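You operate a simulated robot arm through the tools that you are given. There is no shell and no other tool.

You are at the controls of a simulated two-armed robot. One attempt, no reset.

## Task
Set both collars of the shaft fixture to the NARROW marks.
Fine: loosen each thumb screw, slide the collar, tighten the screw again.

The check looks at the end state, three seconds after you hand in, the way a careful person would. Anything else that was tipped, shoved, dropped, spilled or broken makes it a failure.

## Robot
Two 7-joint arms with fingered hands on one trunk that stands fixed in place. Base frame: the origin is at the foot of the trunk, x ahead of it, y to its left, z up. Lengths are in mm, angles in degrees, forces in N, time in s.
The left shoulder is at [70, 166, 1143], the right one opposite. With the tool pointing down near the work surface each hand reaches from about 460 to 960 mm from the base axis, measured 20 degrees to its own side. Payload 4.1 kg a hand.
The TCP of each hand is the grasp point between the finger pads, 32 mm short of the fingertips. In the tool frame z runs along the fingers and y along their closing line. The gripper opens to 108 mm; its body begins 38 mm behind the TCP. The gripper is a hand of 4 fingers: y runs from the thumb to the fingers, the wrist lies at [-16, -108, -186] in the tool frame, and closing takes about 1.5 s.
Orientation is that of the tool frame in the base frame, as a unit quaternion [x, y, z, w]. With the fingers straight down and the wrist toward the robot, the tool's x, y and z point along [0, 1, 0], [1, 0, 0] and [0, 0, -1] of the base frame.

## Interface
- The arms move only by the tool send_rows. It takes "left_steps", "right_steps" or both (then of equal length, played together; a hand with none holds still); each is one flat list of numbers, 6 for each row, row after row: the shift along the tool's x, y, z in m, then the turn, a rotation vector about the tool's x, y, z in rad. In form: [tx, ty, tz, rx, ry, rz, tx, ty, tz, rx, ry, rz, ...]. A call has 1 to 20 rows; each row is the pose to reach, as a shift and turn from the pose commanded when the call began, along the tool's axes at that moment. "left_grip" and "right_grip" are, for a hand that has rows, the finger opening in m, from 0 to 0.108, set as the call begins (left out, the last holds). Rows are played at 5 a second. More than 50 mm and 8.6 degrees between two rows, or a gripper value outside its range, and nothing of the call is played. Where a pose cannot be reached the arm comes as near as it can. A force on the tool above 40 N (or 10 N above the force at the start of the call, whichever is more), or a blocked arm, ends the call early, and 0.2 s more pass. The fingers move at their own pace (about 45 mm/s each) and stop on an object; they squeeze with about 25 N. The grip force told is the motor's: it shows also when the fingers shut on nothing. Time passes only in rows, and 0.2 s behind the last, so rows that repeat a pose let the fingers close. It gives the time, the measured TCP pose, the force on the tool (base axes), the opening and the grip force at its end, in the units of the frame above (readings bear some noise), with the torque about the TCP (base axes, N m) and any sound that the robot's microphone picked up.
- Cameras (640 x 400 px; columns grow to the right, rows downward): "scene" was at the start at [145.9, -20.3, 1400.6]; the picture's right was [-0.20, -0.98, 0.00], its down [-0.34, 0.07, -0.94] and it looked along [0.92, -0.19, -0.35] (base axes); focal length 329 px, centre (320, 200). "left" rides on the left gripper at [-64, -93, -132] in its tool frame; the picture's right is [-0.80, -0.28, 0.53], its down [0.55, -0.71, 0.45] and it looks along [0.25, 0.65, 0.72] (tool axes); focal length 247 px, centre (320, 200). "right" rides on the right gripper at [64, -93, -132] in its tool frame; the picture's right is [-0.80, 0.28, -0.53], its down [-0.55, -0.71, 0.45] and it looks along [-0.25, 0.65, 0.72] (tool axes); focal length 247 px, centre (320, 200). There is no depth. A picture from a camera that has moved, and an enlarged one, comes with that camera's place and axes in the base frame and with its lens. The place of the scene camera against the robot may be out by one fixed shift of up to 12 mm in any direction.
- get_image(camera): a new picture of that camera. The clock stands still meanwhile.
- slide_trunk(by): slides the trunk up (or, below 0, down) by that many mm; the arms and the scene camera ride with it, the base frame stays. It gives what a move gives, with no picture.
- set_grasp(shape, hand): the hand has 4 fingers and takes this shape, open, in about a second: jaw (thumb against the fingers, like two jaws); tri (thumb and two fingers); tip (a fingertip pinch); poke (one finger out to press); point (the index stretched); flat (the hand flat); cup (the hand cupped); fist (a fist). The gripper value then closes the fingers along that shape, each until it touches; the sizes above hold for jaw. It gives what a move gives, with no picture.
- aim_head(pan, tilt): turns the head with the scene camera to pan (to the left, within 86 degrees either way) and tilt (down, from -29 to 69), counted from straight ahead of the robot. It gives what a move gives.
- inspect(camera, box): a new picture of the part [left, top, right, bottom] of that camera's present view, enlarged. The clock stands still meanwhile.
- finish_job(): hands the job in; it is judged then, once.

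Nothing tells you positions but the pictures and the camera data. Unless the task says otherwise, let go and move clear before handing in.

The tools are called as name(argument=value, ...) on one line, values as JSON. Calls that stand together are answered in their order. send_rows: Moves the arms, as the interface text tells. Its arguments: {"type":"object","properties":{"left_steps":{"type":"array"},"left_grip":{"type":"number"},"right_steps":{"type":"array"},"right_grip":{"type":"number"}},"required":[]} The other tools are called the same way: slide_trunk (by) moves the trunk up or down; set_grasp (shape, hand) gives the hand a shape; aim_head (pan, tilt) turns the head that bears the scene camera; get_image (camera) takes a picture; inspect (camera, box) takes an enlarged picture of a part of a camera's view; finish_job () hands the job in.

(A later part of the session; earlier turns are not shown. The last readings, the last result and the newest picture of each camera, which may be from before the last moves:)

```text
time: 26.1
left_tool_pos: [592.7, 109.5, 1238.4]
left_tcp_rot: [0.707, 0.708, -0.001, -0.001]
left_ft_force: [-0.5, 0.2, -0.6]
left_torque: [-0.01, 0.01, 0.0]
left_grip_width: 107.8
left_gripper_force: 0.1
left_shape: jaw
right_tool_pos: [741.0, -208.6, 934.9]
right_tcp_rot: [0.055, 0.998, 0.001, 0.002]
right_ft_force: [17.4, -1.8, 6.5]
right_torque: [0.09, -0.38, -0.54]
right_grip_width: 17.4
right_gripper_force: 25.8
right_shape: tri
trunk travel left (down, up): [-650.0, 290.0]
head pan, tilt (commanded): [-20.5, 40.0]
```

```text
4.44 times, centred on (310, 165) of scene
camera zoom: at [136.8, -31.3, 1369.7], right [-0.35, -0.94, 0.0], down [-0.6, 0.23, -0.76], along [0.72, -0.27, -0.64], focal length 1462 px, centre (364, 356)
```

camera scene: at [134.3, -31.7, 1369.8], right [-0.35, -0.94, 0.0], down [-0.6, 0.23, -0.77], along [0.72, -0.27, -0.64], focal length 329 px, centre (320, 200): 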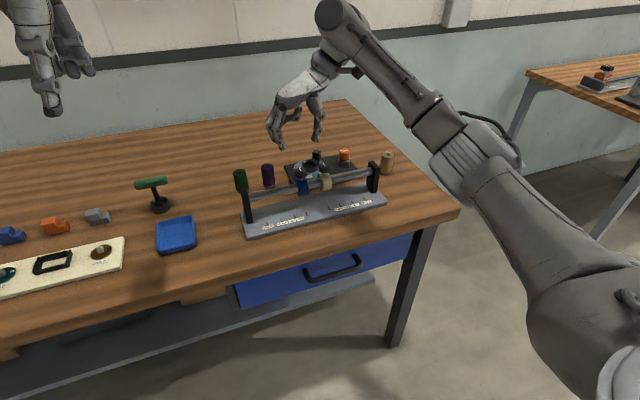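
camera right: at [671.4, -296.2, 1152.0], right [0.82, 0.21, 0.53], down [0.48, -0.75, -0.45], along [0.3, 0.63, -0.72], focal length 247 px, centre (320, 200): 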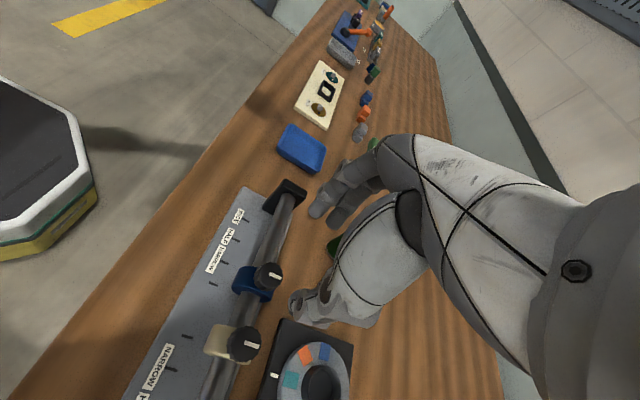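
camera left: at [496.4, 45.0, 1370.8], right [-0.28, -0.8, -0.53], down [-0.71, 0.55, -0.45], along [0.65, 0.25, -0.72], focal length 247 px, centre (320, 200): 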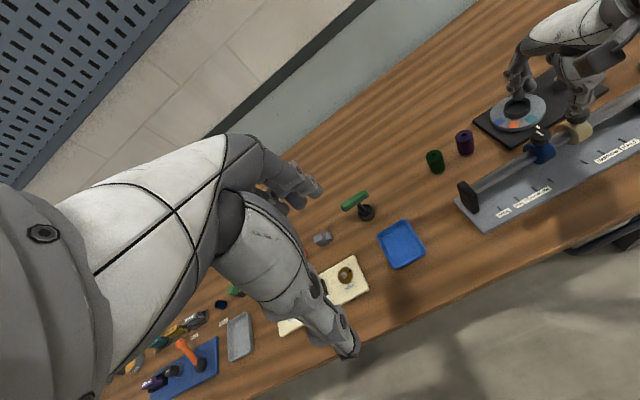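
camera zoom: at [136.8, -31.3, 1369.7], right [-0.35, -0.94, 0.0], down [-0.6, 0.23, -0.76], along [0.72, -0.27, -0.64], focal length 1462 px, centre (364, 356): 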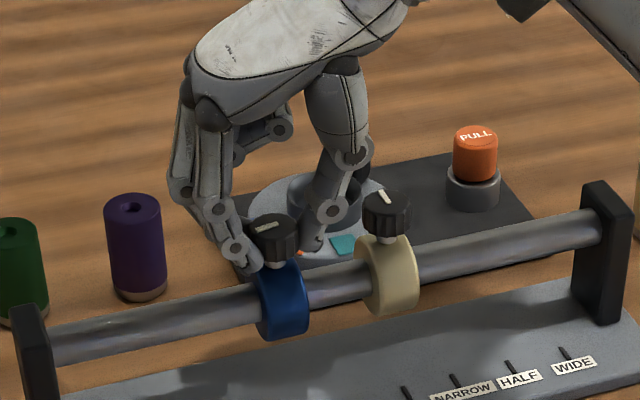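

The knob stopped after about 95° and then slipped in the fingers with torque 0.5 N·m, so it looks to be at its loosened stop. I'll open the fingers to shed the stress and look before sliding.

send_rows(right_steps=[0, 0, 0, 0, 0, 0, 0, 0, 0, 0, 0, 0, 0, 0, 0, 0, 0, 0, 0, 0, 0, 0, 0, 0], right_grip=0.045)

inspect(camera="right", box=[230, 170, 370, 340])

inspect(camera="scene", box=[260, 120, 360, 210])

```text
time: 27.1
left_tool_pos: [591.1, 110.4, 1238.2]
left_tcp_rot: [0.707, 0.707, 0.0, 0.0]
left_ft_force: [-0.2, -0.2, 0.6]
left_torque: [0.01, 0.01, 0.0]
left_grip_width: 107.4
left_gripper_force: 0.1
left_shape: jaw
right_tool_pos: [739.0, -208.6, 934.7]
right_tcp_rot: [0.055, 0.998, 0.0, 0.0]
right_ft_force: [-0.5, -0.7, -0.1]
right_torque: [0.0, 0.0, 0.05]
right_grip_width: 44.7
right_gripper_force: 0.1
right_shape: tri
trunk travel left (down, up): [-650.0, 290.0]
head pan, tilt (commanded): [-20.5, 40.0]
```

```text
2.35 times, centred on (300, 255) of right
camera zoom: at [665.2, -294.3, 1065.2], right [0.82, 0.19, 0.53], down [0.47, -0.76, -0.45], along [0.32, 0.62, -0.72], focal length 581 px, centre (367, 71)
```

zoom: 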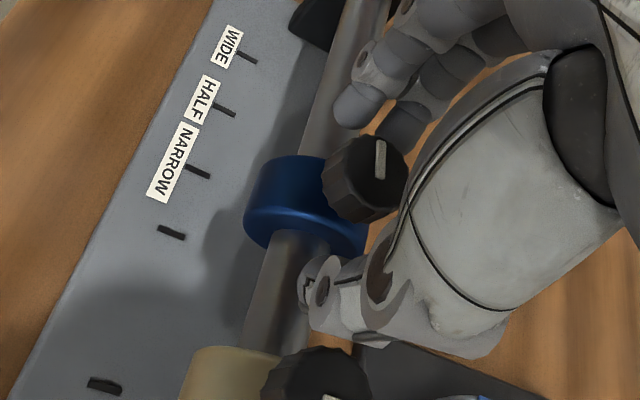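

```text
4.44 times, centred on (310, 165) of scene
camera zoom: at [134.1, -31.3, 1369.8], right [-0.35, -0.94, 0.0], down [-0.6, 0.23, -0.77], along [0.72, -0.27, -0.64], focal length 1462 px, centre (364, 356)
```

zoom: 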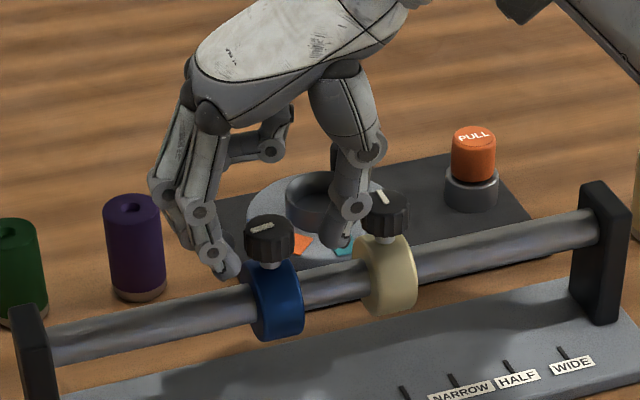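

The collar is loose: it shifted about 5 mm left with the finger motion, so the blue knob is now near (740, -204). I'll centre on it again before gripping.

send_rows(right_steps=[-0.0002, 0.0025, 0.001, 0, 0, 0, -0.0003, 0.005, 0.0015, 0, 0, 0, -0.0003, 0.005, 0.0015, 0, 0, 0])

inspect(camera="right", box=[230, 170, 370, 340])

inspect(camera="scene", box=[240, 130, 400, 240])

```text
time: 27.9
left_tool_pos: [590.5, 109.6, 1238.6]
left_tcp_rot: [0.707, 0.707, 0.0, 0.001]
left_ft_force: [0.0, 0.1, 1.2]
left_torque: [0.01, 0.02, 0.0]
left_grip_width: 107.5
left_gripper_force: 0.1
left_shape: jaw
right_tool_pos: [739.3, -204.4, 931.7]
right_tcp_rot: [0.055, 0.999, 0.0, 0.0]
right_ft_force: [-0.1, -0.4, -0.5]
right_torque: [0.01, 0.0, 0.0]
right_grip_width: 44.9
right_gripper_force: 0.0
right_shape: tri
trunk travel left (down, up): [-650.0, 290.0]
head pan, tilt (commanded): [-20.5, 40.0]
```

```text
2.35 times, centred on (300, 255) of right
camera zoom: at [666.6, -289.3, 1063.4], right [0.82, 0.19, 0.53], down [0.47, -0.76, -0.45], along [0.32, 0.62, -0.72], focal length 581 px, centre (367, 71)
```

zoom: 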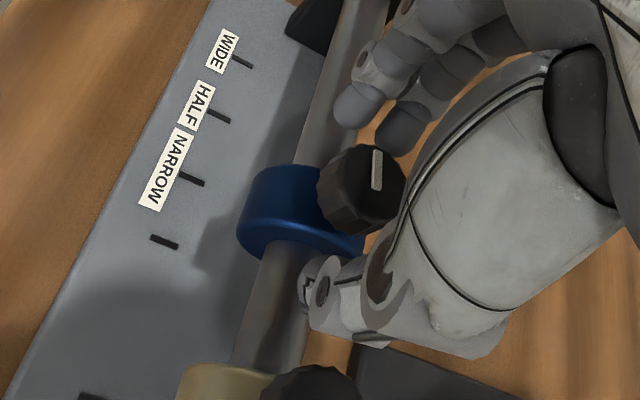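

```text
3.64 times, centred on (320, 185) of scene
camera zoom: at [134.6, -31.4, 1369.8], right [-0.35, -0.94, 0.0], down [-0.6, 0.23, -0.77], along [0.72, -0.27, -0.64], focal length 1196 px, centre (320, 254)
```

zoom: 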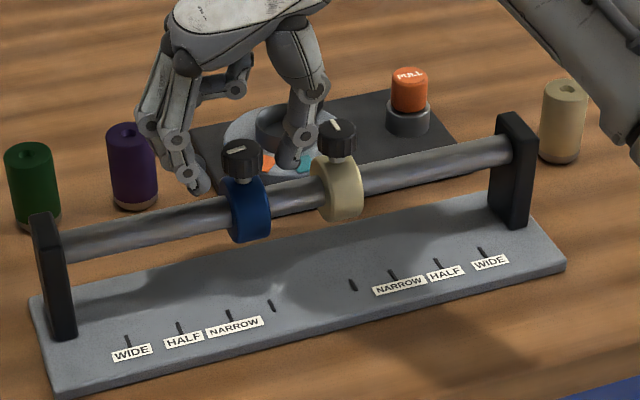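

It's centred. I'll close on the knob, then slide a first few millimetres toward +y gently.

send_rows(right_steps=[0, 0, 0, 0, 0, 0, 0, 0, 0, 0, 0, 0, 0, 0, 0, 0, 0, 0, 0, 0, 0, 0, 0, 0, 0, 0, 0, 0, 0, 0, 0.0001, 0.001, 0, 0, 0, 0, 0.0002, 0.002, 0, 0, 0, 0, 0.0003, 0.003, 0, 0, 0, 0, 0.0004, 0.004, 0, 0, 0, 0, 0.0004, 0.004, 0, 0, 0, 0], right_grip=0.015)

inspect(camera="right", box=[230, 170, 370, 340])

inspect(camera="scene", box=[240, 130, 400, 240])

```text
time: 30.1
left_tool_pos: [591.6, 109.3, 1239.2]
left_tcp_rot: [0.707, 0.707, 0.0, 0.0]
left_ft_force: [1.2, 0.2, 1.3]
left_torque: [0.0, -0.03, 0.0]
left_grip_width: 107.4
left_gripper_force: 0.1
left_shape: jaw
right_tool_pos: [739.0, -199.6, 931.5]
right_tcp_rot: [0.056, 0.998, 0.0, -0.001]
right_ft_force: [0.4, -0.4, -2.8]
right_torque: [-0.07, -0.01, 0.01]
right_grip_width: 17.0
right_gripper_force: 24.5
right_shape: tri
trunk travel left (down, up): [-650.0, 290.0]
head pan, tilt (commanded): [-20.5, 40.0]
```

```text
2.35 times, centred on (300, 255) of right
camera zoom: at [666.6, -285.7, 1063.2], right [0.82, 0.19, 0.53], down [0.47, -0.76, -0.45], along [0.32, 0.62, -0.72], focal length 581 px, centre (367, 71)
```

zoom: 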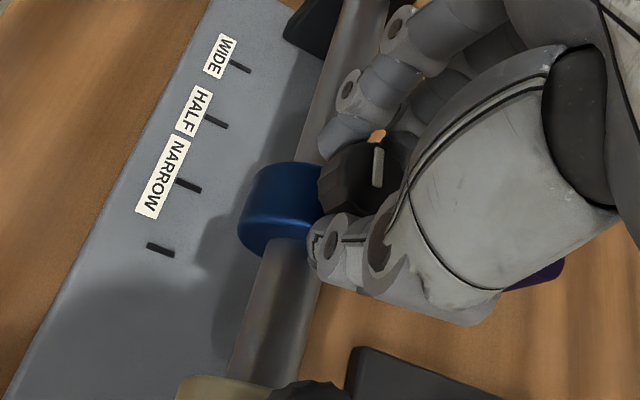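

```text
3.64 times, centred on (320, 185) of scene
camera zoom: at [135.0, -31.6, 1369.7], right [-0.35, -0.94, 0.0], down [-0.6, 0.23, -0.77], along [0.72, -0.27, -0.64], focal length 1196 px, centre (320, 254)
```

zoom: 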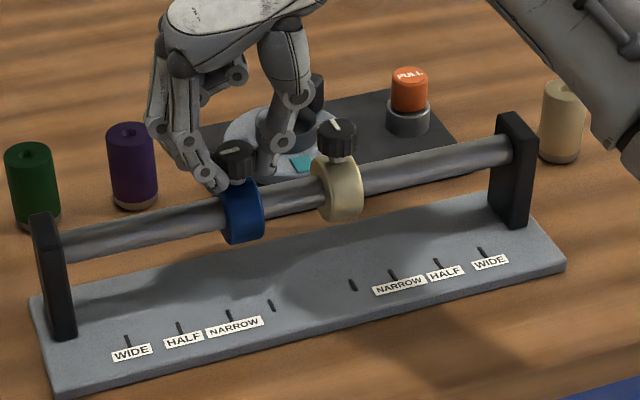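

The collar follows the hand with almost no force. I'll slide it about 19 mm more toward the left NARROW tick, then measure.

send_rows(right_steps=[0.0002, 0.002, 0, 0, 0, 0, 0.0004, 0.004, 0, 0, 0, 0, 0.0006, 0.006, 0, 0, 0, 0, 0.0009, 0.008, 0, 0, 0, 0, 0.0011, 0.01, 0, 0, 0, 0, 0.0013, 0.012, 0, 0, 0, 0, 0.0015, 0.014, 0, 0, 0, 0, 0.0017, 0.016, 0, 0, 0, 0, 0.002, 0.018, 0, 0, 0, 0, 0.0021, 0.019, 0, 0, 0, 0, 0.0021, 0.019, 0, 0, 0, 0])

inspect(camera="right", box=[230, 170, 370, 340])

inspect(camera="scene", box=[240, 130, 400, 240])

```text
time: 32.5
left_tool_pos: [591.5, 110.3, 1239.3]
left_tcp_rot: [0.707, 0.707, 0.0, 0.0]
left_ft_force: [-0.8, 0.4, 0.8]
left_torque: [0.0, 0.0, 0.0]
left_grip_width: 107.6
left_gripper_force: 0.1
left_shape: jaw
right_tool_pos: [738.4, -182.5, 931.7]
right_tcp_rot: [0.055, 0.998, 0.0, -0.001]
right_ft_force: [-0.7, -2.1, -3.6]
right_torque: [-0.06, 0.01, 0.0]
right_grip_width: 17.1
right_gripper_force: 25.0
right_shape: tri
trunk travel left (down, up): [-650.0, 290.0]
head pan, tilt (commanded): [-20.5, 40.0]
```

```text
2.35 times, centred on (300, 255) of right
camera zoom: at [666.7, -266.5, 1063.3], right [0.82, 0.19, 0.53], down [0.47, -0.76, -0.45], along [0.32, 0.62, -0.72], focal length 581 px, centre (367, 71)
```

zoom: 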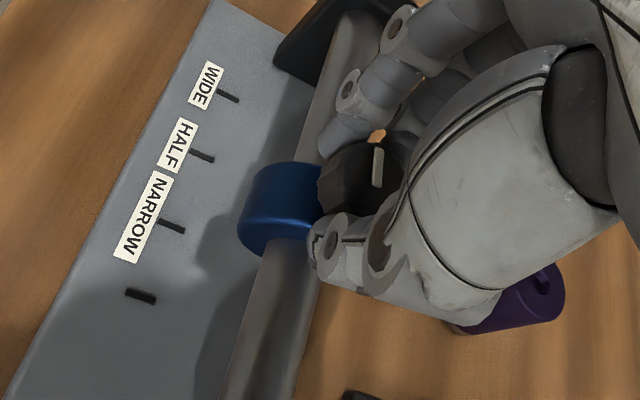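

```text
3.64 times, centred on (320, 185) of scene
camera zoom: at [135.0, -31.6, 1369.7], right [-0.35, -0.94, 0.0], down [-0.6, 0.23, -0.77], along [0.72, -0.27, -0.64], focal length 1196 px, centre (320, 254)
```

zoom: 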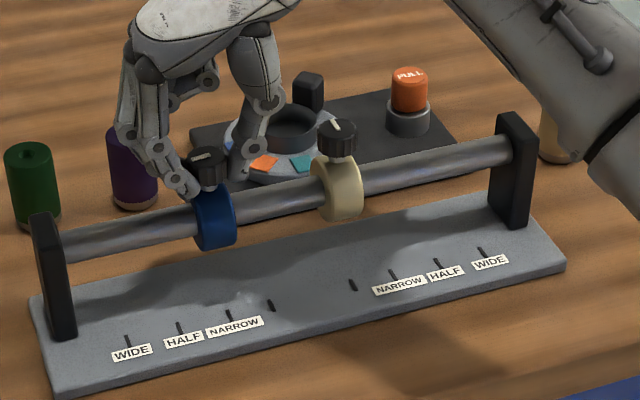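

The collar is close to the left NARROW tick. I'll zoom in more tightly to compare the collar's edges with the tick before fine adjustment.

inspect(camera="right", box=[250, 195, 330, 275])

inspect(camera="scene", box=[265, 160, 335, 230])

```text
5.00 times, centred on (290, 235) of right
camera zoom: at [666.7, -266.5, 1063.3], right [0.82, 0.19, 0.53], down [0.47, -0.76, -0.45], along [0.32, 0.62, -0.72], focal length 1235 px, centre (470, 25)
```

zoom: 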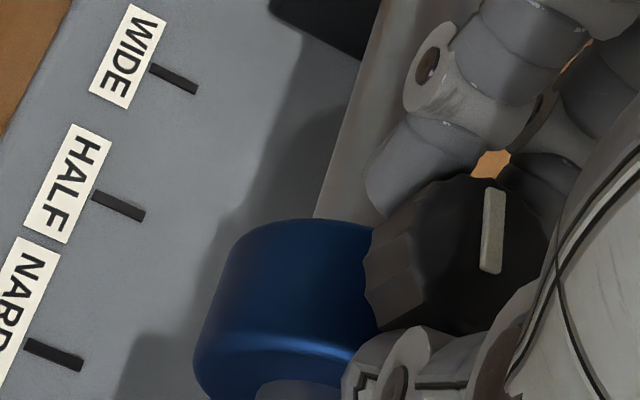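

```text
5.71 times, centred on (300, 195) of scene
camera zoom: at [135.0, -31.6, 1369.7], right [-0.35, -0.94, 0.0], down [-0.6, 0.23, -0.77], along [0.72, -0.27, -0.64], focal length 1880 px, centre (434, 229)
```

zoom: 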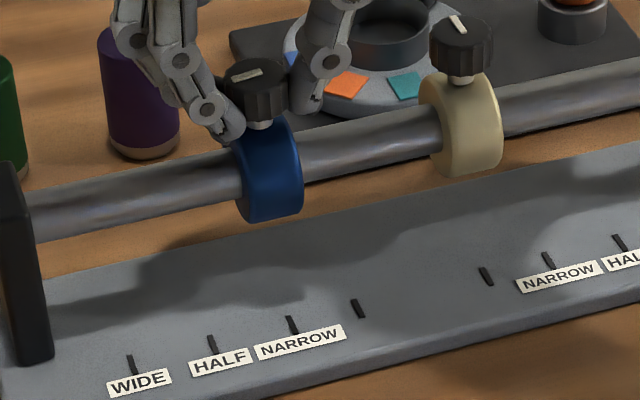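

Combining the scene and hand views puts the collar within about 0.5 mm of the left NARROW tick. I'll start tightening clockwise in stages, watching that the collar stays there.

send_rows(right_steps=[0, 0, 0, 0, 0, 0.1, 0, 0, 0, 0, 0, 0.2, 0, 0, 0, 0, 0, 0.3, 0, 0, 0, 0, 0, 0.4, 0, 0, 0, 0, 0, 0.5, 0, 0, 0, 0, 0, 0.6, 0, 0, 0, 0, 0, 0.7, 0, 0, 0, 0, 0, 0.7])

inspect(camera="right", box=[230, 170, 370, 340])

inspect(camera="scene", box=[265, 160, 335, 230])

```text
time: 34.3
left_tool_pos: [590.6, 110.1, 1239.4]
left_tcp_rot: [0.707, 0.707, 0.0, 0.0]
left_ft_force: [-0.4, 0.0, -0.9]
left_torque: [0.0, 0.01, -0.02]
left_grip_width: 107.6
left_gripper_force: 0.0
left_shape: jaw
right_tool_pos: [738.1, -180.9, 932.3]
right_tcp_rot: [0.395, 0.919, 0.0, 0.001]
right_ft_force: [-0.7, -0.2, -3.7]
right_torque: [-0.02, 0.02, 0.02]
right_grip_width: 17.1
right_gripper_force: 25.3
right_shape: tri
trunk travel left (down, up): [-650.0, 290.0]
head pan, tilt (commanded): [-20.5, 40.0]
```

```text
2.35 times, centred on (300, 255) of right
camera zoom: at [629.1, -198.5, 1063.3], right [0.76, -0.38, 0.53], down [-0.13, -0.88, -0.45], along [0.64, 0.27, -0.72], focal length 581 px, centre (367, 71)
```

zoom: 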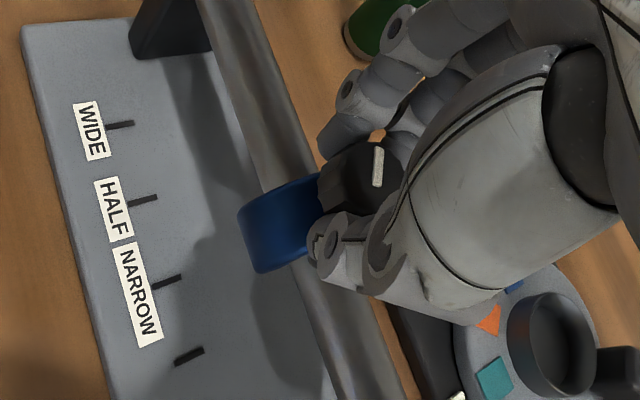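

```text
5.71 times, centred on (300, 195) of scene
camera zoom: at [134.9, -31.4, 1369.7], right [-0.35, -0.94, 0.0], down [-0.6, 0.23, -0.77], along [0.72, -0.27, -0.64], focal length 1880 px, centre (434, 229)
```

zoom: 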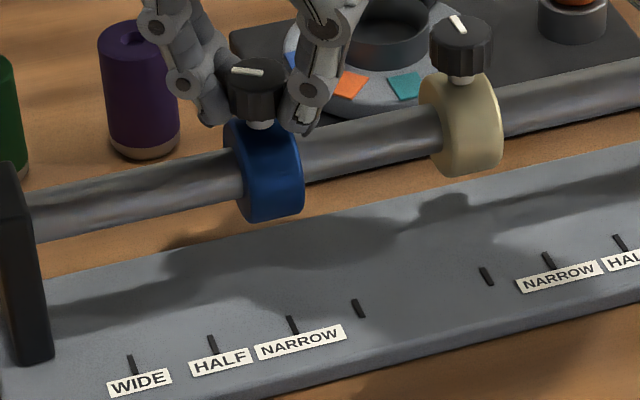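

inspect(camera="right", box=[240, 195, 330, 285])

```text
4.44 times, centred on (285, 240) of right
camera zoom: at [629.1, -198.5, 1063.3], right [0.76, -0.38, 0.53], down [-0.13, -0.88, -0.45], along [0.64, 0.27, -0.72], focal length 1098 px, centre (476, 22)
```

zoom: 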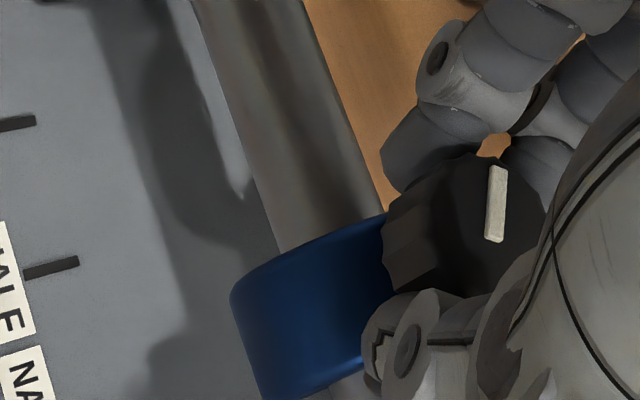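

The collar is only about 0.7 mm short of the tick. I'll nudge it 0.6 mm outward and keep turning clockwise.

send_rows(right_steps=[0.0004, 0.0004, 0, 0, 0, 0, 0.0004, 0.0004, 0, 0, 0, 0.1, 0.0004, 0.0004, 0, 0, 0, 0.2, 0.0004, 0.0004, 0, 0, 0, 0.3, 0.0004, 0.0004, 0, 0, 0, 0.4, 0.0004, 0.0004, 0, 0, 0, 0.5, 0.0004, 0.0004, 0, 0, 0, 0.6, 0.0004, 0.0004, 0, 0, 0, 0.7, 0.0004, 0.0004, 0, 0, 0, 0.8, 0.0004, 0.0004, 0, 0, 0, 0.8])

inspect(camera="right", box=[230, 170, 370, 340])

inspect(camera="scene", box=[265, 160, 335, 230])

```text
time: 36.5
left_tool_pos: [590.9, 110.0, 1238.5]
left_tcp_rot: [0.707, 0.707, 0.0, 0.0]
left_ft_force: [0.4, 0.1, 0.6]
left_torque: [-0.01, -0.01, 0.04]
left_grip_width: 107.5
left_gripper_force: 0.0
left_shape: jaw
right_tool_pos: [738.7, -180.0, 933.1]
right_tcp_rot: [0.721, 0.692, -0.001, -0.002]
right_ft_force: [-0.9, 1.0, -3.1]
right_torque: [0.03, 0.03, 0.04]
right_grip_width: 16.8
right_gripper_force: 24.9
right_shape: tri
trunk travel left (down, up): [-650.0, 290.0]
head pan, tilt (commanded): [-20.5, 40.0]
```

```text
2.35 times, centred on (300, 255) of right
camera zoom: at [650.8, -112.4, 1063.3], right [0.25, -0.81, 0.53], down [-0.73, -0.52, -0.45], along [0.64, -0.27, -0.72], focal length 581 px, centre (367, 71)
```

zoom: 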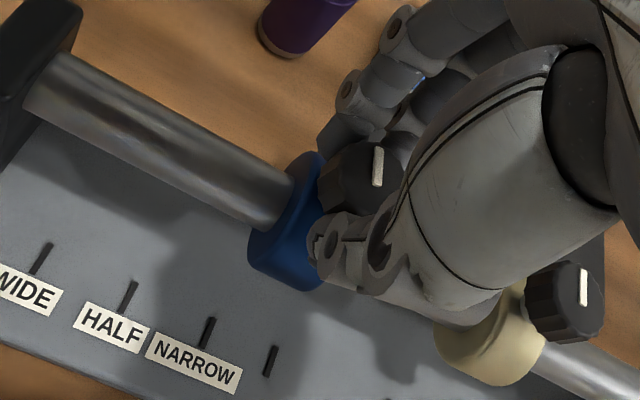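

```text
5.71 times, centred on (300, 195) of scene
camera zoom: at [134.9, -31.2, 1369.7], right [-0.35, -0.94, 0.0], down [-0.6, 0.23, -0.77], along [0.72, -0.27, -0.64], focal length 1880 px, centre (434, 229)
```

zoom: 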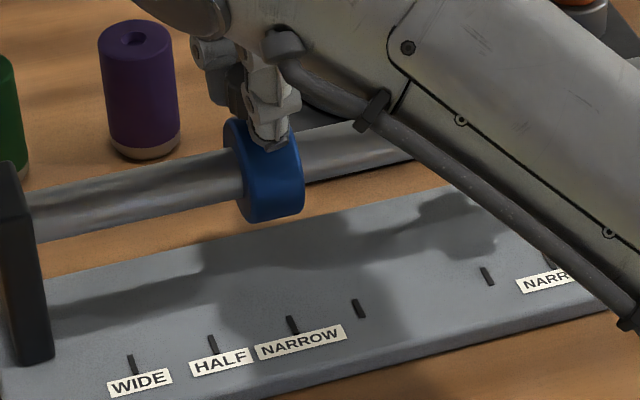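

The pointer is almost back to its original tight direction, and the collar has stayed put. I'll turn on clockwise until the torque shows it's tight.

send_rows(right_steps=[0, 0, 0, 0, 0, 0.08, 0, 0, 0, 0, 0, 0.16, 0, 0, 0, 0, 0, 0.24, 0, 0, 0, 0, 0, 0.24])

inspect(camera="right", box=[230, 170, 370, 340])

```text
time: 37.5
left_tool_pos: [590.9, 110.1, 1238.7]
left_tcp_rot: [0.707, 0.707, -0.001, 0.0]
left_ft_force: [0.2, 0.0, -0.7]
left_torque: [0.05, 0.0, -0.02]
left_grip_width: 107.7
left_gripper_force: 0.2
left_shape: jaw
right_tool_pos: [740.0, -180.2, 932.1]
right_tcp_rot: [0.799, 0.601, 0.0, 0.0]
right_ft_force: [0.4, 2.6, -3.3]
right_torque: [0.05, 0.03, 0.08]
right_grip_width: 17.1
right_gripper_force: 25.6
right_shape: tri
trunk travel left (down, up): [-650.0, 290.0]
head pan, tilt (commanded): [-20.5, 40.0]
```

```text
2.35 times, centred on (300, 255) of right
camera zoom: at [669.6, -92.9, 1063.2], right [0.05, -0.85, 0.53], down [-0.83, -0.33, -0.45], along [0.55, -0.42, -0.72], focal length 581 px, centre (367, 71)
```

zoom: 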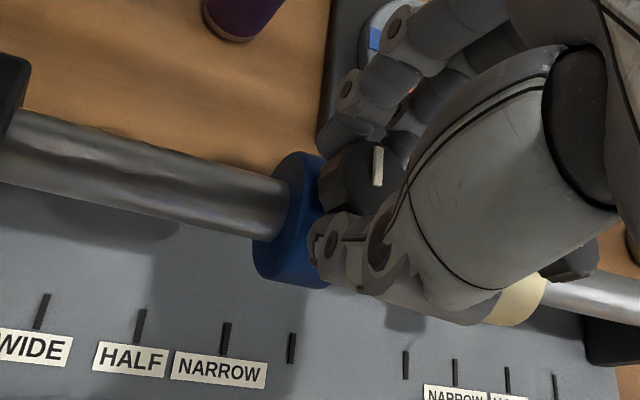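

Torque is only just starting to rise. I'll keep going in small steps.

send_rows(right_steps=[0, 0, 0, 0, 0, 0.06, 0, 0, 0, 0, 0, 0.12, 0, 0, 0, 0, 0, 0.18, 0, 0, 0, 0, 0, 0.18])

inspect(camera="right", box=[230, 170, 370, 340])

```text
time: 38.5
left_tool_pos: [591.1, 108.8, 1238.3]
left_tcp_rot: [0.707, 0.707, -0.001, 0.0]
left_ft_force: [-0.2, -1.3, -0.2]
left_torque: [-0.02, 0.05, 0.0]
left_grip_width: 107.6
left_gripper_force: 0.1
left_shape: jaw
right_tool_pos: [740.0, -180.1, 931.6]
right_tcp_rot: [0.85, 0.527, 0.0, 0.0]
right_ft_force: [1.8, 1.2, -2.7]
right_torque: [0.03, 0.05, 0.36]
right_grip_width: 16.8
right_gripper_force: 25.0
right_shape: tri
trunk travel left (down, up): [-650.0, 290.0]
head pan, tilt (commanded): [-20.5, 40.0]
```

```text
2.35 times, centred on (300, 255) of right
camera zoom: at [686.4, -81.6, 1063.1], right [-0.1, -0.84, 0.53], down [-0.88, -0.18, -0.45], along [0.47, -0.51, -0.72], focal length 581 px, centre (367, 71)
```

zoom: 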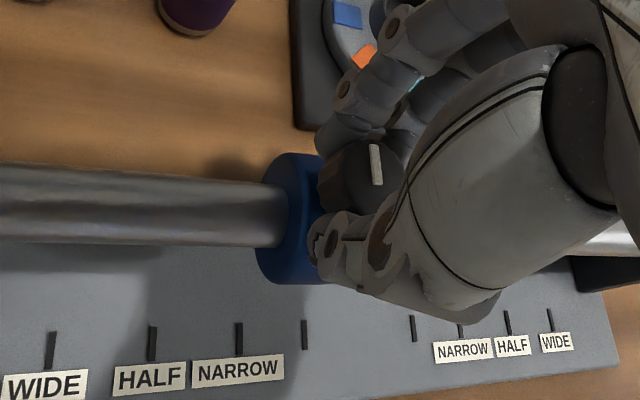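

Torque is up to 0.36 N·m, so the screw is biting. I'll turn a little more to seat it fully.

send_rows(right_steps=[0, 0, 0, 0, 0, 0.06, 0, 0, 0, 0, 0, 0.12, 0, 0, 0, 0, 0, 0.18, 0, 0, 0, 0, 0, 0.24, 0, 0, 0, 0, 0, 0.24])

inspect(camera="right", box=[230, 170, 370, 340])

```text
time: 39.7
left_tool_pos: [592.7, 111.7, 1238.5]
left_tcp_rot: [0.707, 0.707, -0.002, 0.0]
left_ft_force: [-0.9, -0.1, 0.7]
left_torque: [-0.02, -0.03, 0.0]
left_grip_width: 107.4
left_gripper_force: 0.1
left_shape: jaw
right_tool_pos: [740.4, -178.8, 930.9]
right_tcp_rot: [0.906, 0.423, 0.0, 0.0]
right_ft_force: [5.2, 8.1, -4.5]
right_torque: [0.21, -0.08, 0.48]
right_grip_width: 16.4
right_gripper_force: 25.2
right_shape: tri
trunk travel left (down, up): [-650.0, 290.0]
head pan, tilt (commanded): [-20.5, 40.0]
```

```text
2.35 times, centred on (300, 255) of right
camera zoom: at [712.2, -70.0, 1062.8], right [-0.3, -0.79, 0.53], down [-0.89, 0.03, -0.45], along [0.34, -0.61, -0.72], focal length 581 px, centre (367, 71)
```

zoom: 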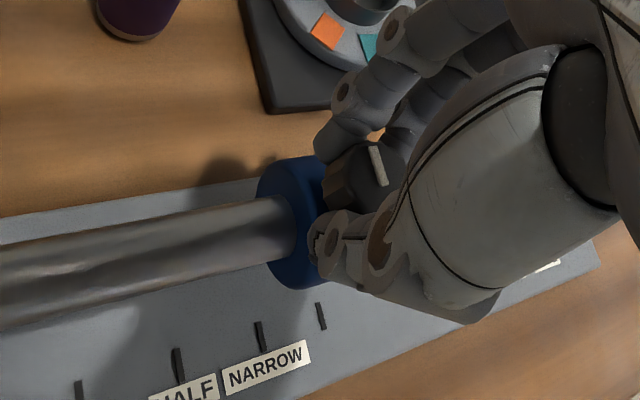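

The knob now slips in the fingers at about 0.5 N·m, so it's back at its tight stop. I'll open and rise straight up to check the blue collar's position and pointer.

send_rows(right_steps=[0, 0, 0, 0, 0, 0, 0, 0, 0, 0, 0, 0, 0, 0, 0, 0, 0, 0, 0, 0, 0, 0, 0, 0], right_grip=0.05)

send_rows(right_steps=[0, 0, -0.015, 0, 0, 0, 0, 0, -0.035, 0, 0, 0, 0, 0, -0.06, 0, 0, 0, 0, 0, -0.085, 0, 0, 0, 0, 0, -0.085, 0, 0, 0])

inspect(camera="right", box=[180, 150, 380, 350])

inspect(camera="scene", box=[265, 160, 335, 230])

```text
time: 40.7
left_tool_pos: [590.8, 109.7, 1237.1]
left_tcp_rot: [0.707, 0.707, 0.0, 0.001]
left_ft_force: [0.4, 0.2, 0.7]
left_torque: [-0.02, -0.01, 0.0]
left_grip_width: 107.7
left_gripper_force: 0.1
left_shape: jaw
right_tool_pos: [737.8, -180.0, 932.2]
right_tcp_rot: [0.907, 0.422, 0.0, 0.0]
right_ft_force: [0.9, 0.3, 0.3]
right_torque: [0.04, 0.02, -0.01]
right_grip_width: 49.7
right_gripper_force: 0.1
right_shape: tri
trunk travel left (down, up): [-650.0, 290.0]
head pan, tilt (commanded): [-20.5, 40.0]
```

```text
time: 41.9
left_tool_pos: [590.6, 108.0, 1237.5]
left_tcp_rot: [0.707, 0.707, 0.0, 0.0]
left_ft_force: [0.0, -0.7, -0.9]
left_torque: [-0.02, 0.0, 0.03]
left_grip_width: 107.8
left_gripper_force: 0.1
left_shape: jaw
right_tool_pos: [739.3, -181.3, 1016.1]
right_tcp_rot: [0.906, 0.422, 0.0, -0.001]
right_ft_force: [0.4, 0.4, -0.1]
right_torque: [0.01, 0.0, 0.0]
right_grip_width: 49.6
right_gripper_force: 0.0
right_shape: tri
trunk travel left (down, up): [-650.0, 290.0]
head pan, tilt (commanded): [-20.5, 40.0]
```

```text
2.00 times, centred on (280, 250) of right
camera zoom: at [711.5, -72.7, 1148.3], right [-0.3, -0.79, 0.53], down [-0.89, 0.03, -0.45], along [0.34, -0.61, -0.72], focal length 494 px, centre (400, 100)
```

zoom: 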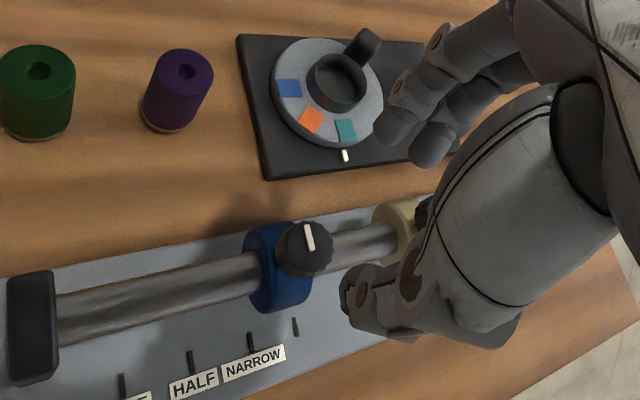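

```text
5.71 times, centred on (300, 195) of scene
camera zoom: at [134.8, -31.8, 1369.7], right [-0.35, -0.94, 0.0], down [-0.6, 0.23, -0.77], along [0.72, -0.27, -0.64], focal length 1880 px, centre (434, 229)
```

zoom: 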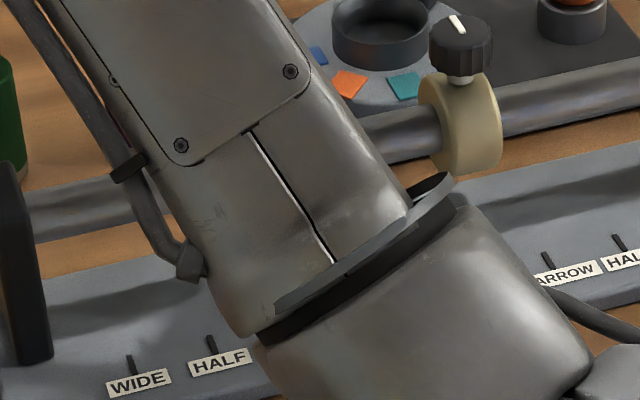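

The hand is clear. I'll turn it back to yaw 0 and place the hand camera at y ≈ -180, level with the left NARROW tick, so the collar can be compared with the tick without parallax.

send_rows(right_steps=[-0.01, 0.0043, -0.0073, 0, 0, -0.117, -0.0201, 0.0087, -0.0147, 0, 0, -0.233, -0.0302, 0.013, -0.022, 0, 0, -0.35, -0.0403, 0.0173, -0.0293, 0, 0, -0.467, -0.0503, 0.0217, -0.0367, 0, 0, -0.583, -0.0604, 0.026, -0.044, 0, 0, -0.7, -0.0604, 0.026, -0.044, 0, 0, -0.7])

get_image(camera="right")

inspect(camera="right", box=[150, 210, 270, 320])

inspect(camera="scene", box=[265, 160, 335, 230])

```text
time: 43.5
left_tool_pos: [590.6, 109.9, 1238.2]
left_tcp_rot: [0.707, 0.707, -0.001, -0.001]
left_ft_force: [0.7, 0.5, 1.2]
left_torque: [-0.05, 0.01, 0.03]
left_grip_width: 107.4
left_gripper_force: 0.1
left_shape: jaw
right_tool_pos: [720.3, -242.4, 1061.4]
right_tcp_rot: [0.707, 0.708, 0.0, 0.0]
right_ft_force: [0.1, 0.0, -0.2]
right_torque: [0.04, -0.02, -0.01]
right_grip_width: 49.7
right_gripper_force: 0.0
right_shape: tri
trunk travel left (down, up): [-650.0, 290.0]
head pan, tilt (commanded): [-20.5, 40.0]
```

```text
taken
camera right: at [628.7, -179.2, 1192.5], right [0.29, -0.8, 0.53], down [-0.7, -0.55, -0.45], along [0.65, -0.25, -0.72], focal length 247 px, centre (320, 200)
```

right: 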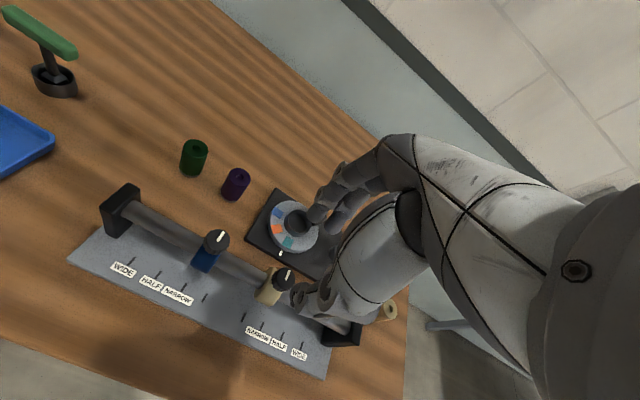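

```text
3.64 times, centred on (210, 265) of right
camera zoom: at [628.7, -179.2, 1192.5], right [0.29, -0.8, 0.53], down [-0.7, -0.55, -0.45], along [0.65, -0.25, -0.72], focal length 898 px, centre (720, -36)
```

zoom: 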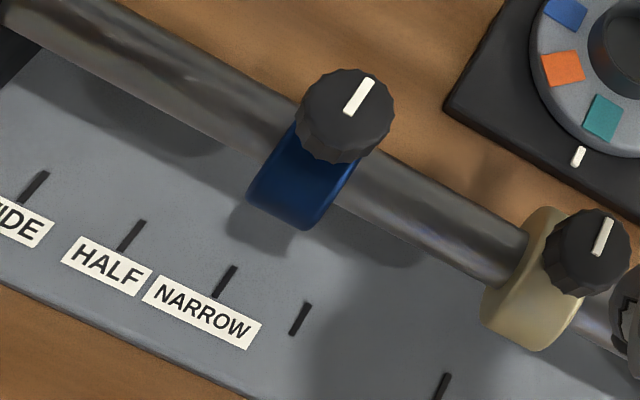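

```text
5.71 times, centred on (300, 195) of scene
camera zoom: at [134.7, -30.8, 1369.8], right [-0.35, -0.94, 0.0], down [-0.6, 0.22, -0.77], along [0.72, -0.27, -0.64], focal length 1880 px, centre (434, 229)
```

zoom: 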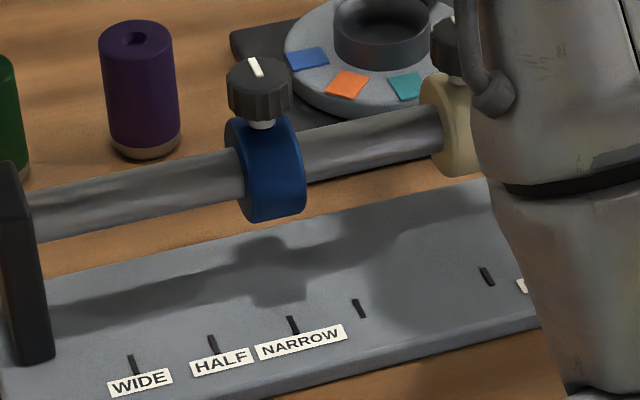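

The blue pointer is back to within a few degrees of where it started, and the collar looks level with the NARROW tick. I'll zoom tighter to measure the remaining offset.

inspect(camera="right", box=[175, 225, 235, 285])

inspect(camera="right", box=[160, 255, 220, 315])

```text
6.67 times, centred on (205, 255) of right
camera zoom: at [628.7, -179.2, 1192.5], right [0.29, -0.8, 0.53], down [-0.7, -0.55, -0.45], along [0.65, -0.25, -0.72], focal length 1646 px, centre (1087, -167)
```

zoom: 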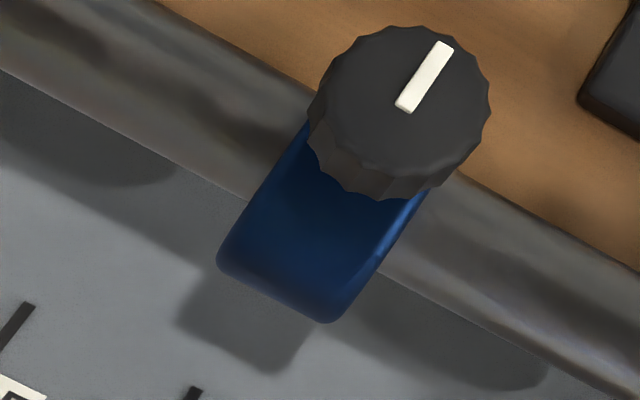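

```text
6.67 times, centred on (190, 285) of right
camera zoom: at [628.7, -179.2, 1192.5], right [0.29, -0.8, 0.53], down [-0.7, -0.55, -0.45], along [0.65, -0.25, -0.72], focal length 1646 px, centre (1187, -367)
```

zoom: 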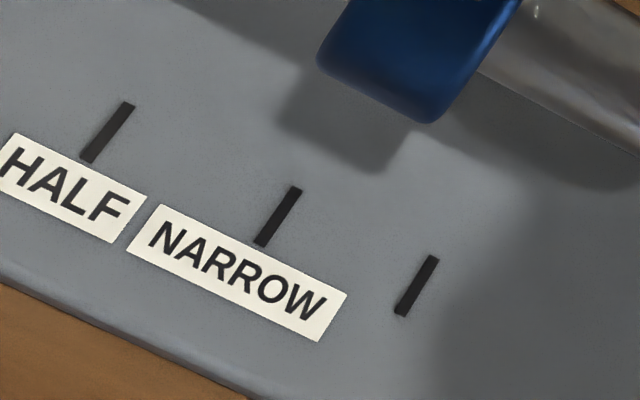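

The blue collar reads about 1 to 1.5 mm short of its tick; I'll come back to that if a second measurement confirms it. Next is the cream collar: I'll move above its knob (about 739, -268) with the wrist wound clockwise again.

send_rows(right_steps=[-0.0031, 0.0024, 0.0056, 0, 0, 0.131, -0.0063, 0.0048, 0.0111, 0, 0, 0.262, -0.0094, 0.0072, 0.0167, 0, 0, 0.393, -0.0125, 0.0096, 0.0223, 0, 0, 0.524, -0.0156, 0.0119, 0.0278, 0, 0, 0.654, -0.0188, 0.0143, 0.0334, 0, 0, 0.785, -0.0219, 0.0167, 0.0389, 0, 0, 0.916, -0.025, 0.0191, 0.0445, 0, 0, 1.047, -0.025, 0.0191, 0.0445, 0, 0, 1.047], right_grip=0.045)

inspect(camera="right", box=[230, 170, 370, 340])

inspect(camera="scene", box=[240, 130, 400, 240])

```text
time: 45.5
left_tool_pos: [590.1, 109.8, 1238.8]
left_tcp_rot: [0.707, 0.707, 0.0, 0.0]
left_ft_force: [0.0, -0.2, -0.5]
left_torque: [-0.01, -0.01, -0.01]
left_grip_width: 107.6
left_gripper_force: 0.1
left_shape: jaw
right_tool_pos: [738.4, -269.3, 1016.6]
right_tcp_rot: [0.966, 0.259, 0.0, -0.001]
right_ft_force: [-0.2, 0.6, 0.8]
right_torque: [0.03, 0.0, -0.05]
right_grip_width: 45.7
right_gripper_force: 0.1
right_shape: tri
trunk travel left (down, up): [-650.0, 290.0]
head pan, tilt (commanded): [-20.5, 40.0]
```

```text
2.35 times, centred on (300, 255) of right
camera zoom: at [749.7, -156.7, 1148.0], right [-0.55, -0.64, 0.53], down [-0.83, 0.34, -0.45], along [0.11, -0.69, -0.72], focal length 581 px, centre (367, 71)
```

zoom: 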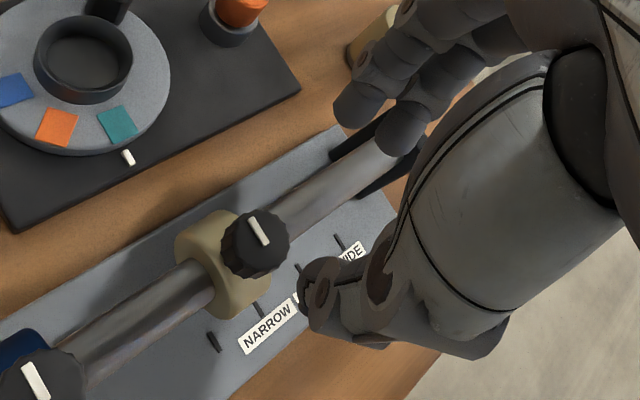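

```text
3.64 times, centred on (320, 185) of scene
camera zoom: at [134.3, -31.4, 1369.8], right [-0.35, -0.94, 0.0], down [-0.6, 0.23, -0.77], along [0.72, -0.27, -0.64], focal length 1196 px, centre (320, 254)
```

zoom: 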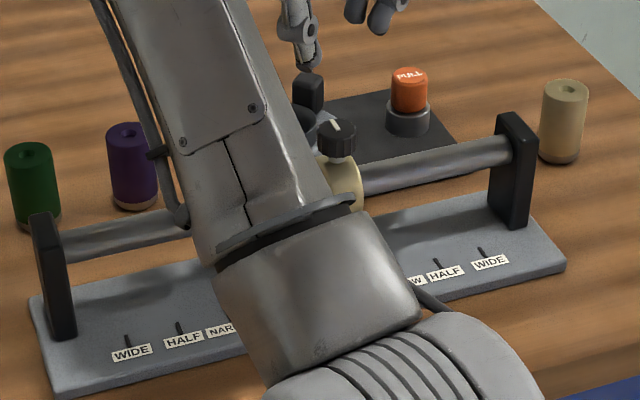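

From this view the cream knob is at about (740, -270). I'll shift onto it and come down to z ≈ 944 to check the centring.

send_rows(right_steps=[0.0009, 0.0017, 0.02, 0, 0, 0, 0.0009, 0.0017, 0.04, 0, 0, 0, 0.0009, 0.0017, 0.056, 0, 0, 0, 0.0009, 0.0017, 0.065, 0, 0, 0, 0.0009, 0.0017, 0.072, 0, 0, 0, 0.0009, 0.0017, 0.072, 0, 0, 0])

inspect(camera="right", box=[230, 170, 370, 340])

```text
time: 46.9
left_tool_pos: [590.8, 109.1, 1239.6]
left_tcp_rot: [0.707, 0.707, 0.001, 0.0]
left_ft_force: [0.5, 0.3, 0.5]
left_torque: [-0.02, 0.0, 0.01]
left_grip_width: 107.5
left_gripper_force: 0.0
left_shape: jaw
right_tool_pos: [740.4, -269.4, 944.0]
right_tcp_rot: [0.966, 0.26, 0.0, 0.001]
right_ft_force: [0.1, 0.1, 0.5]
right_torque: [0.01, 0.0, 0.0]
right_grip_width: 45.3
right_gripper_force: 0.0
right_shape: tri
trunk travel left (down, up): [-650.0, 290.0]
head pan, tilt (commanded): [-20.5, 40.0]
```

```text
2.35 times, centred on (300, 255) of right
camera zoom: at [751.5, -157.2, 1075.5], right [-0.55, -0.64, 0.53], down [-0.83, 0.34, -0.45], along [0.11, -0.69, -0.72], focal length 581 px, centre (367, 71)
```

zoom: 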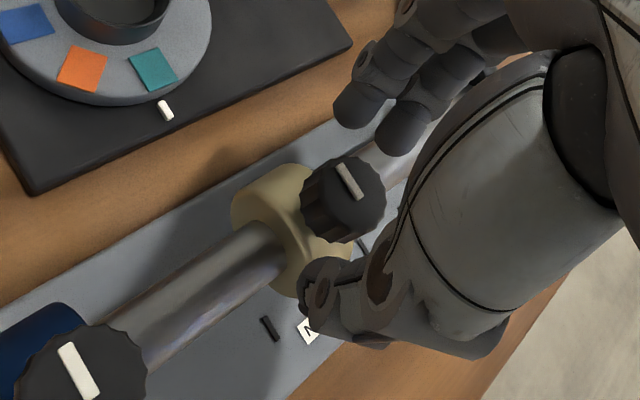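

The knob is centred to within 1 mm. I'll make a small correction, lower to gripping height and close.

send_rows(right_steps=[-0.0007, -0.0002, 0.006, 0, 0, 0, -0.0007, -0.0002, 0.011, 0, 0, 0, -0.0007, -0.0002, 0.011, 0, 0, 0])

send_rows(right_steps=[0, 0, 0, 0, 0, 0, 0, 0, 0, 0, 0, 0, 0, 0, 0, 0, 0, 0, 0, 0, 0, 0, 0, 0, 0, 0, 0, 0, 0, 0], right_grip=0.015)

inspect(camera="right", box=[230, 170, 370, 340])

```text
time: 47.7
left_tool_pos: [590.2, 109.3, 1238.8]
left_tcp_rot: [0.708, 0.707, -0.001, 0.0]
left_ft_force: [-0.9, 0.4, -1.0]
left_torque: [0.0, -0.03, 0.01]
left_grip_width: 107.6
left_gripper_force: 0.1
left_shape: jaw
right_tool_pos: [740.4, -271.0, 932.8]
right_tcp_rot: [0.966, 0.259, 0.001, 0.0]
right_ft_force: [-1.5, 0.2, 0.4]
right_torque: [-0.04, 0.02, 0.0]
right_grip_width: 45.6
right_gripper_force: 0.0
right_shape: tri
trunk travel left (down, up): [-650.0, 290.0]
head pan, tilt (commanded): [-20.5, 40.0]
```

```text
time: 48.9
left_tool_pos: [591.1, 110.3, 1239.9]
left_tcp_rot: [0.707, 0.707, 0.0, 0.0]
left_ft_force: [-0.8, -0.1, 0.8]
left_torque: [-0.03, -0.02, 0.0]
left_grip_width: 107.7
left_gripper_force: 0.1
left_shape: jaw
right_tool_pos: [740.4, -270.3, 933.7]
right_tcp_rot: [0.966, 0.26, 0.0, 0.001]
right_ft_force: [-1.3, 1.1, -1.0]
right_torque: [0.02, 0.05, 0.0]
right_grip_width: 17.5
right_gripper_force: 24.8
right_shape: tri
trunk travel left (down, up): [-650.0, 290.0]
head pan, tilt (commanded): [-20.5, 40.0]
```

```text
2.35 times, centred on (300, 255) of right
camera zoom: at [750.7, -157.4, 1064.4], right [-0.55, -0.64, 0.53], down [-0.83, 0.34, -0.45], along [0.11, -0.69, -0.72], focal length 581 px, centre (367, 71)
```

zoom: 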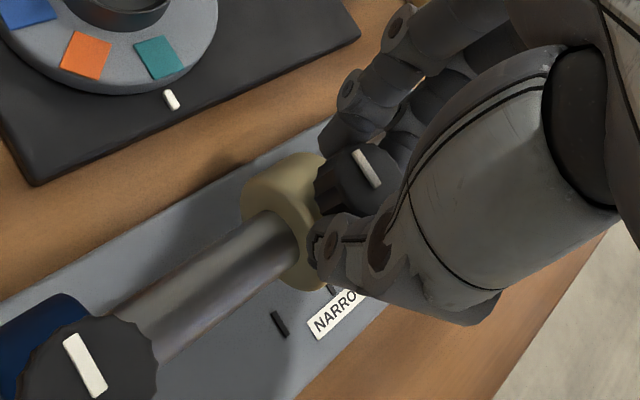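

The grip on the cream knob is firm at 25 N. I'll unscrew counter-clockwise in two stages, stopping short of the end stop found on the blue one.

send_rows(right_steps=[0, 0, 0, 0, 0, -0.1, 0, 0, 0, 0, 0, -0.2, 0, 0, 0, 0, 0, -0.3, 0, 0, 0, 0, 0, -0.4, 0, 0, 0, 0, 0, -0.5, 0, 0, 0, 0, 0, -0.6, 0, 0, 0, 0, 0, -0.7, 0, 0, 0, 0, 0, -0.8, 0, 0, 0, 0, 0, -0.8])

inspect(camera="right", box=[230, 170, 370, 340])

```text
time: 50.9
left_tool_pos: [591.8, 109.1, 1239.2]
left_tcp_rot: [0.707, 0.707, 0.0, 0.001]
left_ft_force: [-1.0, 0.7, -0.1]
left_torque: [0.0, 0.0, -0.01]
left_grip_width: 107.9
left_gripper_force: 0.1
left_shape: jaw
right_tool_pos: [739.0, -269.8, 934.8]
right_tcp_rot: [0.788, 0.616, 0.0, -0.001]
right_ft_force: [-3.9, -1.4, -6.2]
right_torque: [-0.03, 0.06, 0.01]
right_grip_width: 17.1
right_gripper_force: 25.1
right_shape: tri
trunk travel left (down, up): [-650.0, 290.0]
head pan, tilt (commanded): [-20.5, 40.0]
```

```text
2.35 times, centred on (300, 255) of right
camera zoom: at [667.3, -185.2, 1064.8], right [0.08, -0.84, 0.53], down [-0.82, -0.36, -0.45], along [0.57, -0.4, -0.72], focal length 581 px, centre (367, 71)
```

zoom: 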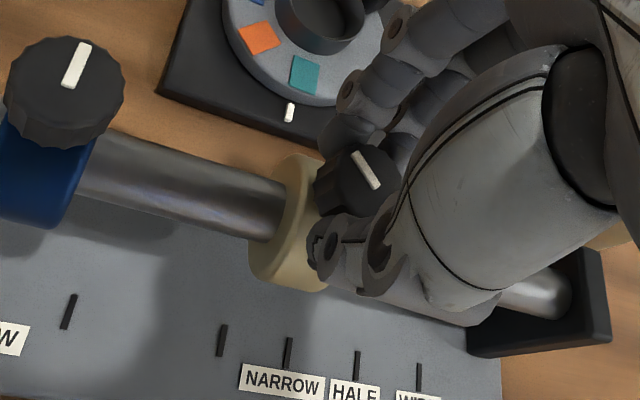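

The knob is following with small forces. I'll do the second half of the unscrewing.

send_rows(right_steps=[0, 0, 0, 0, 0, -0.1, 0, 0, 0, 0, 0, -0.2, 0, 0, 0, 0, 0, -0.3, 0, 0, 0, 0, 0, -0.4, 0, 0, 0, 0, 0, -0.5, 0, 0, 0, 0, 0, -0.6, 0, 0, 0, 0, 0, -0.7, 0, 0, 0, 0, 0, -0.75, 0, 0, 0, 0, 0, -0.75])

inspect(camera="right", box=[230, 170, 370, 340])

inspect(camera="scene", box=[240, 130, 400, 240])

```text
time: 52.9
left_tool_pos: [591.5, 109.7, 1238.7]
left_tcp_rot: [0.707, 0.707, -0.001, 0.001]
left_ft_force: [-0.7, -0.7, -0.3]
left_torque: [0.0, 0.01, 0.02]
left_grip_width: 107.7
left_gripper_force: 0.1
left_shape: jaw
right_tool_pos: [739.5, -270.2, 933.7]
right_tcp_rot: [0.509, 0.861, 0.0, 0.0]
right_ft_force: [-5.3, -1.5, -3.7]
right_torque: [0.0, 0.13, -0.02]
right_grip_width: 17.3
right_gripper_force: 25.4
right_shape: tri
trunk travel left (down, up): [-650.0, 290.0]
head pan, tilt (commanded): [-20.5, 40.0]
```

```text
2.35 times, centred on (300, 255) of right
camera zoom: at [629.3, -258.8, 1064.8], right [0.63, -0.56, 0.53], down [-0.35, -0.82, -0.45], along [0.69, 0.1, -0.72], focal length 581 px, centre (367, 71)
```

zoom: 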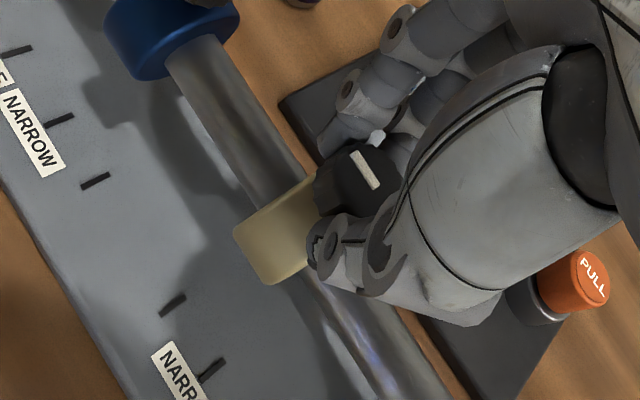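

```text
3.64 times, centred on (320, 185) of scene
camera zoom: at [134.3, -31.8, 1369.8], right [-0.35, -0.94, 0.0], down [-0.6, 0.23, -0.77], along [0.72, -0.27, -0.64], focal length 1196 px, centre (320, 254)
```

zoom: 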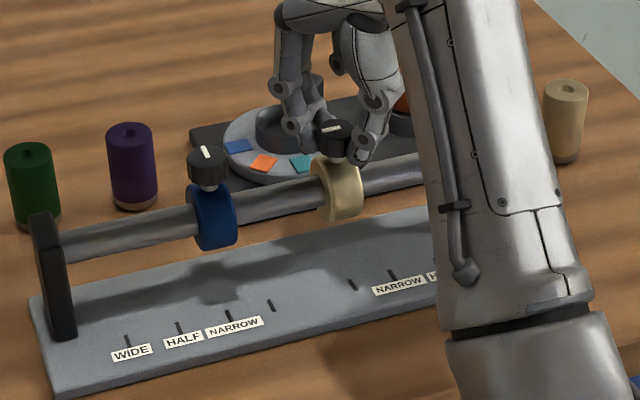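

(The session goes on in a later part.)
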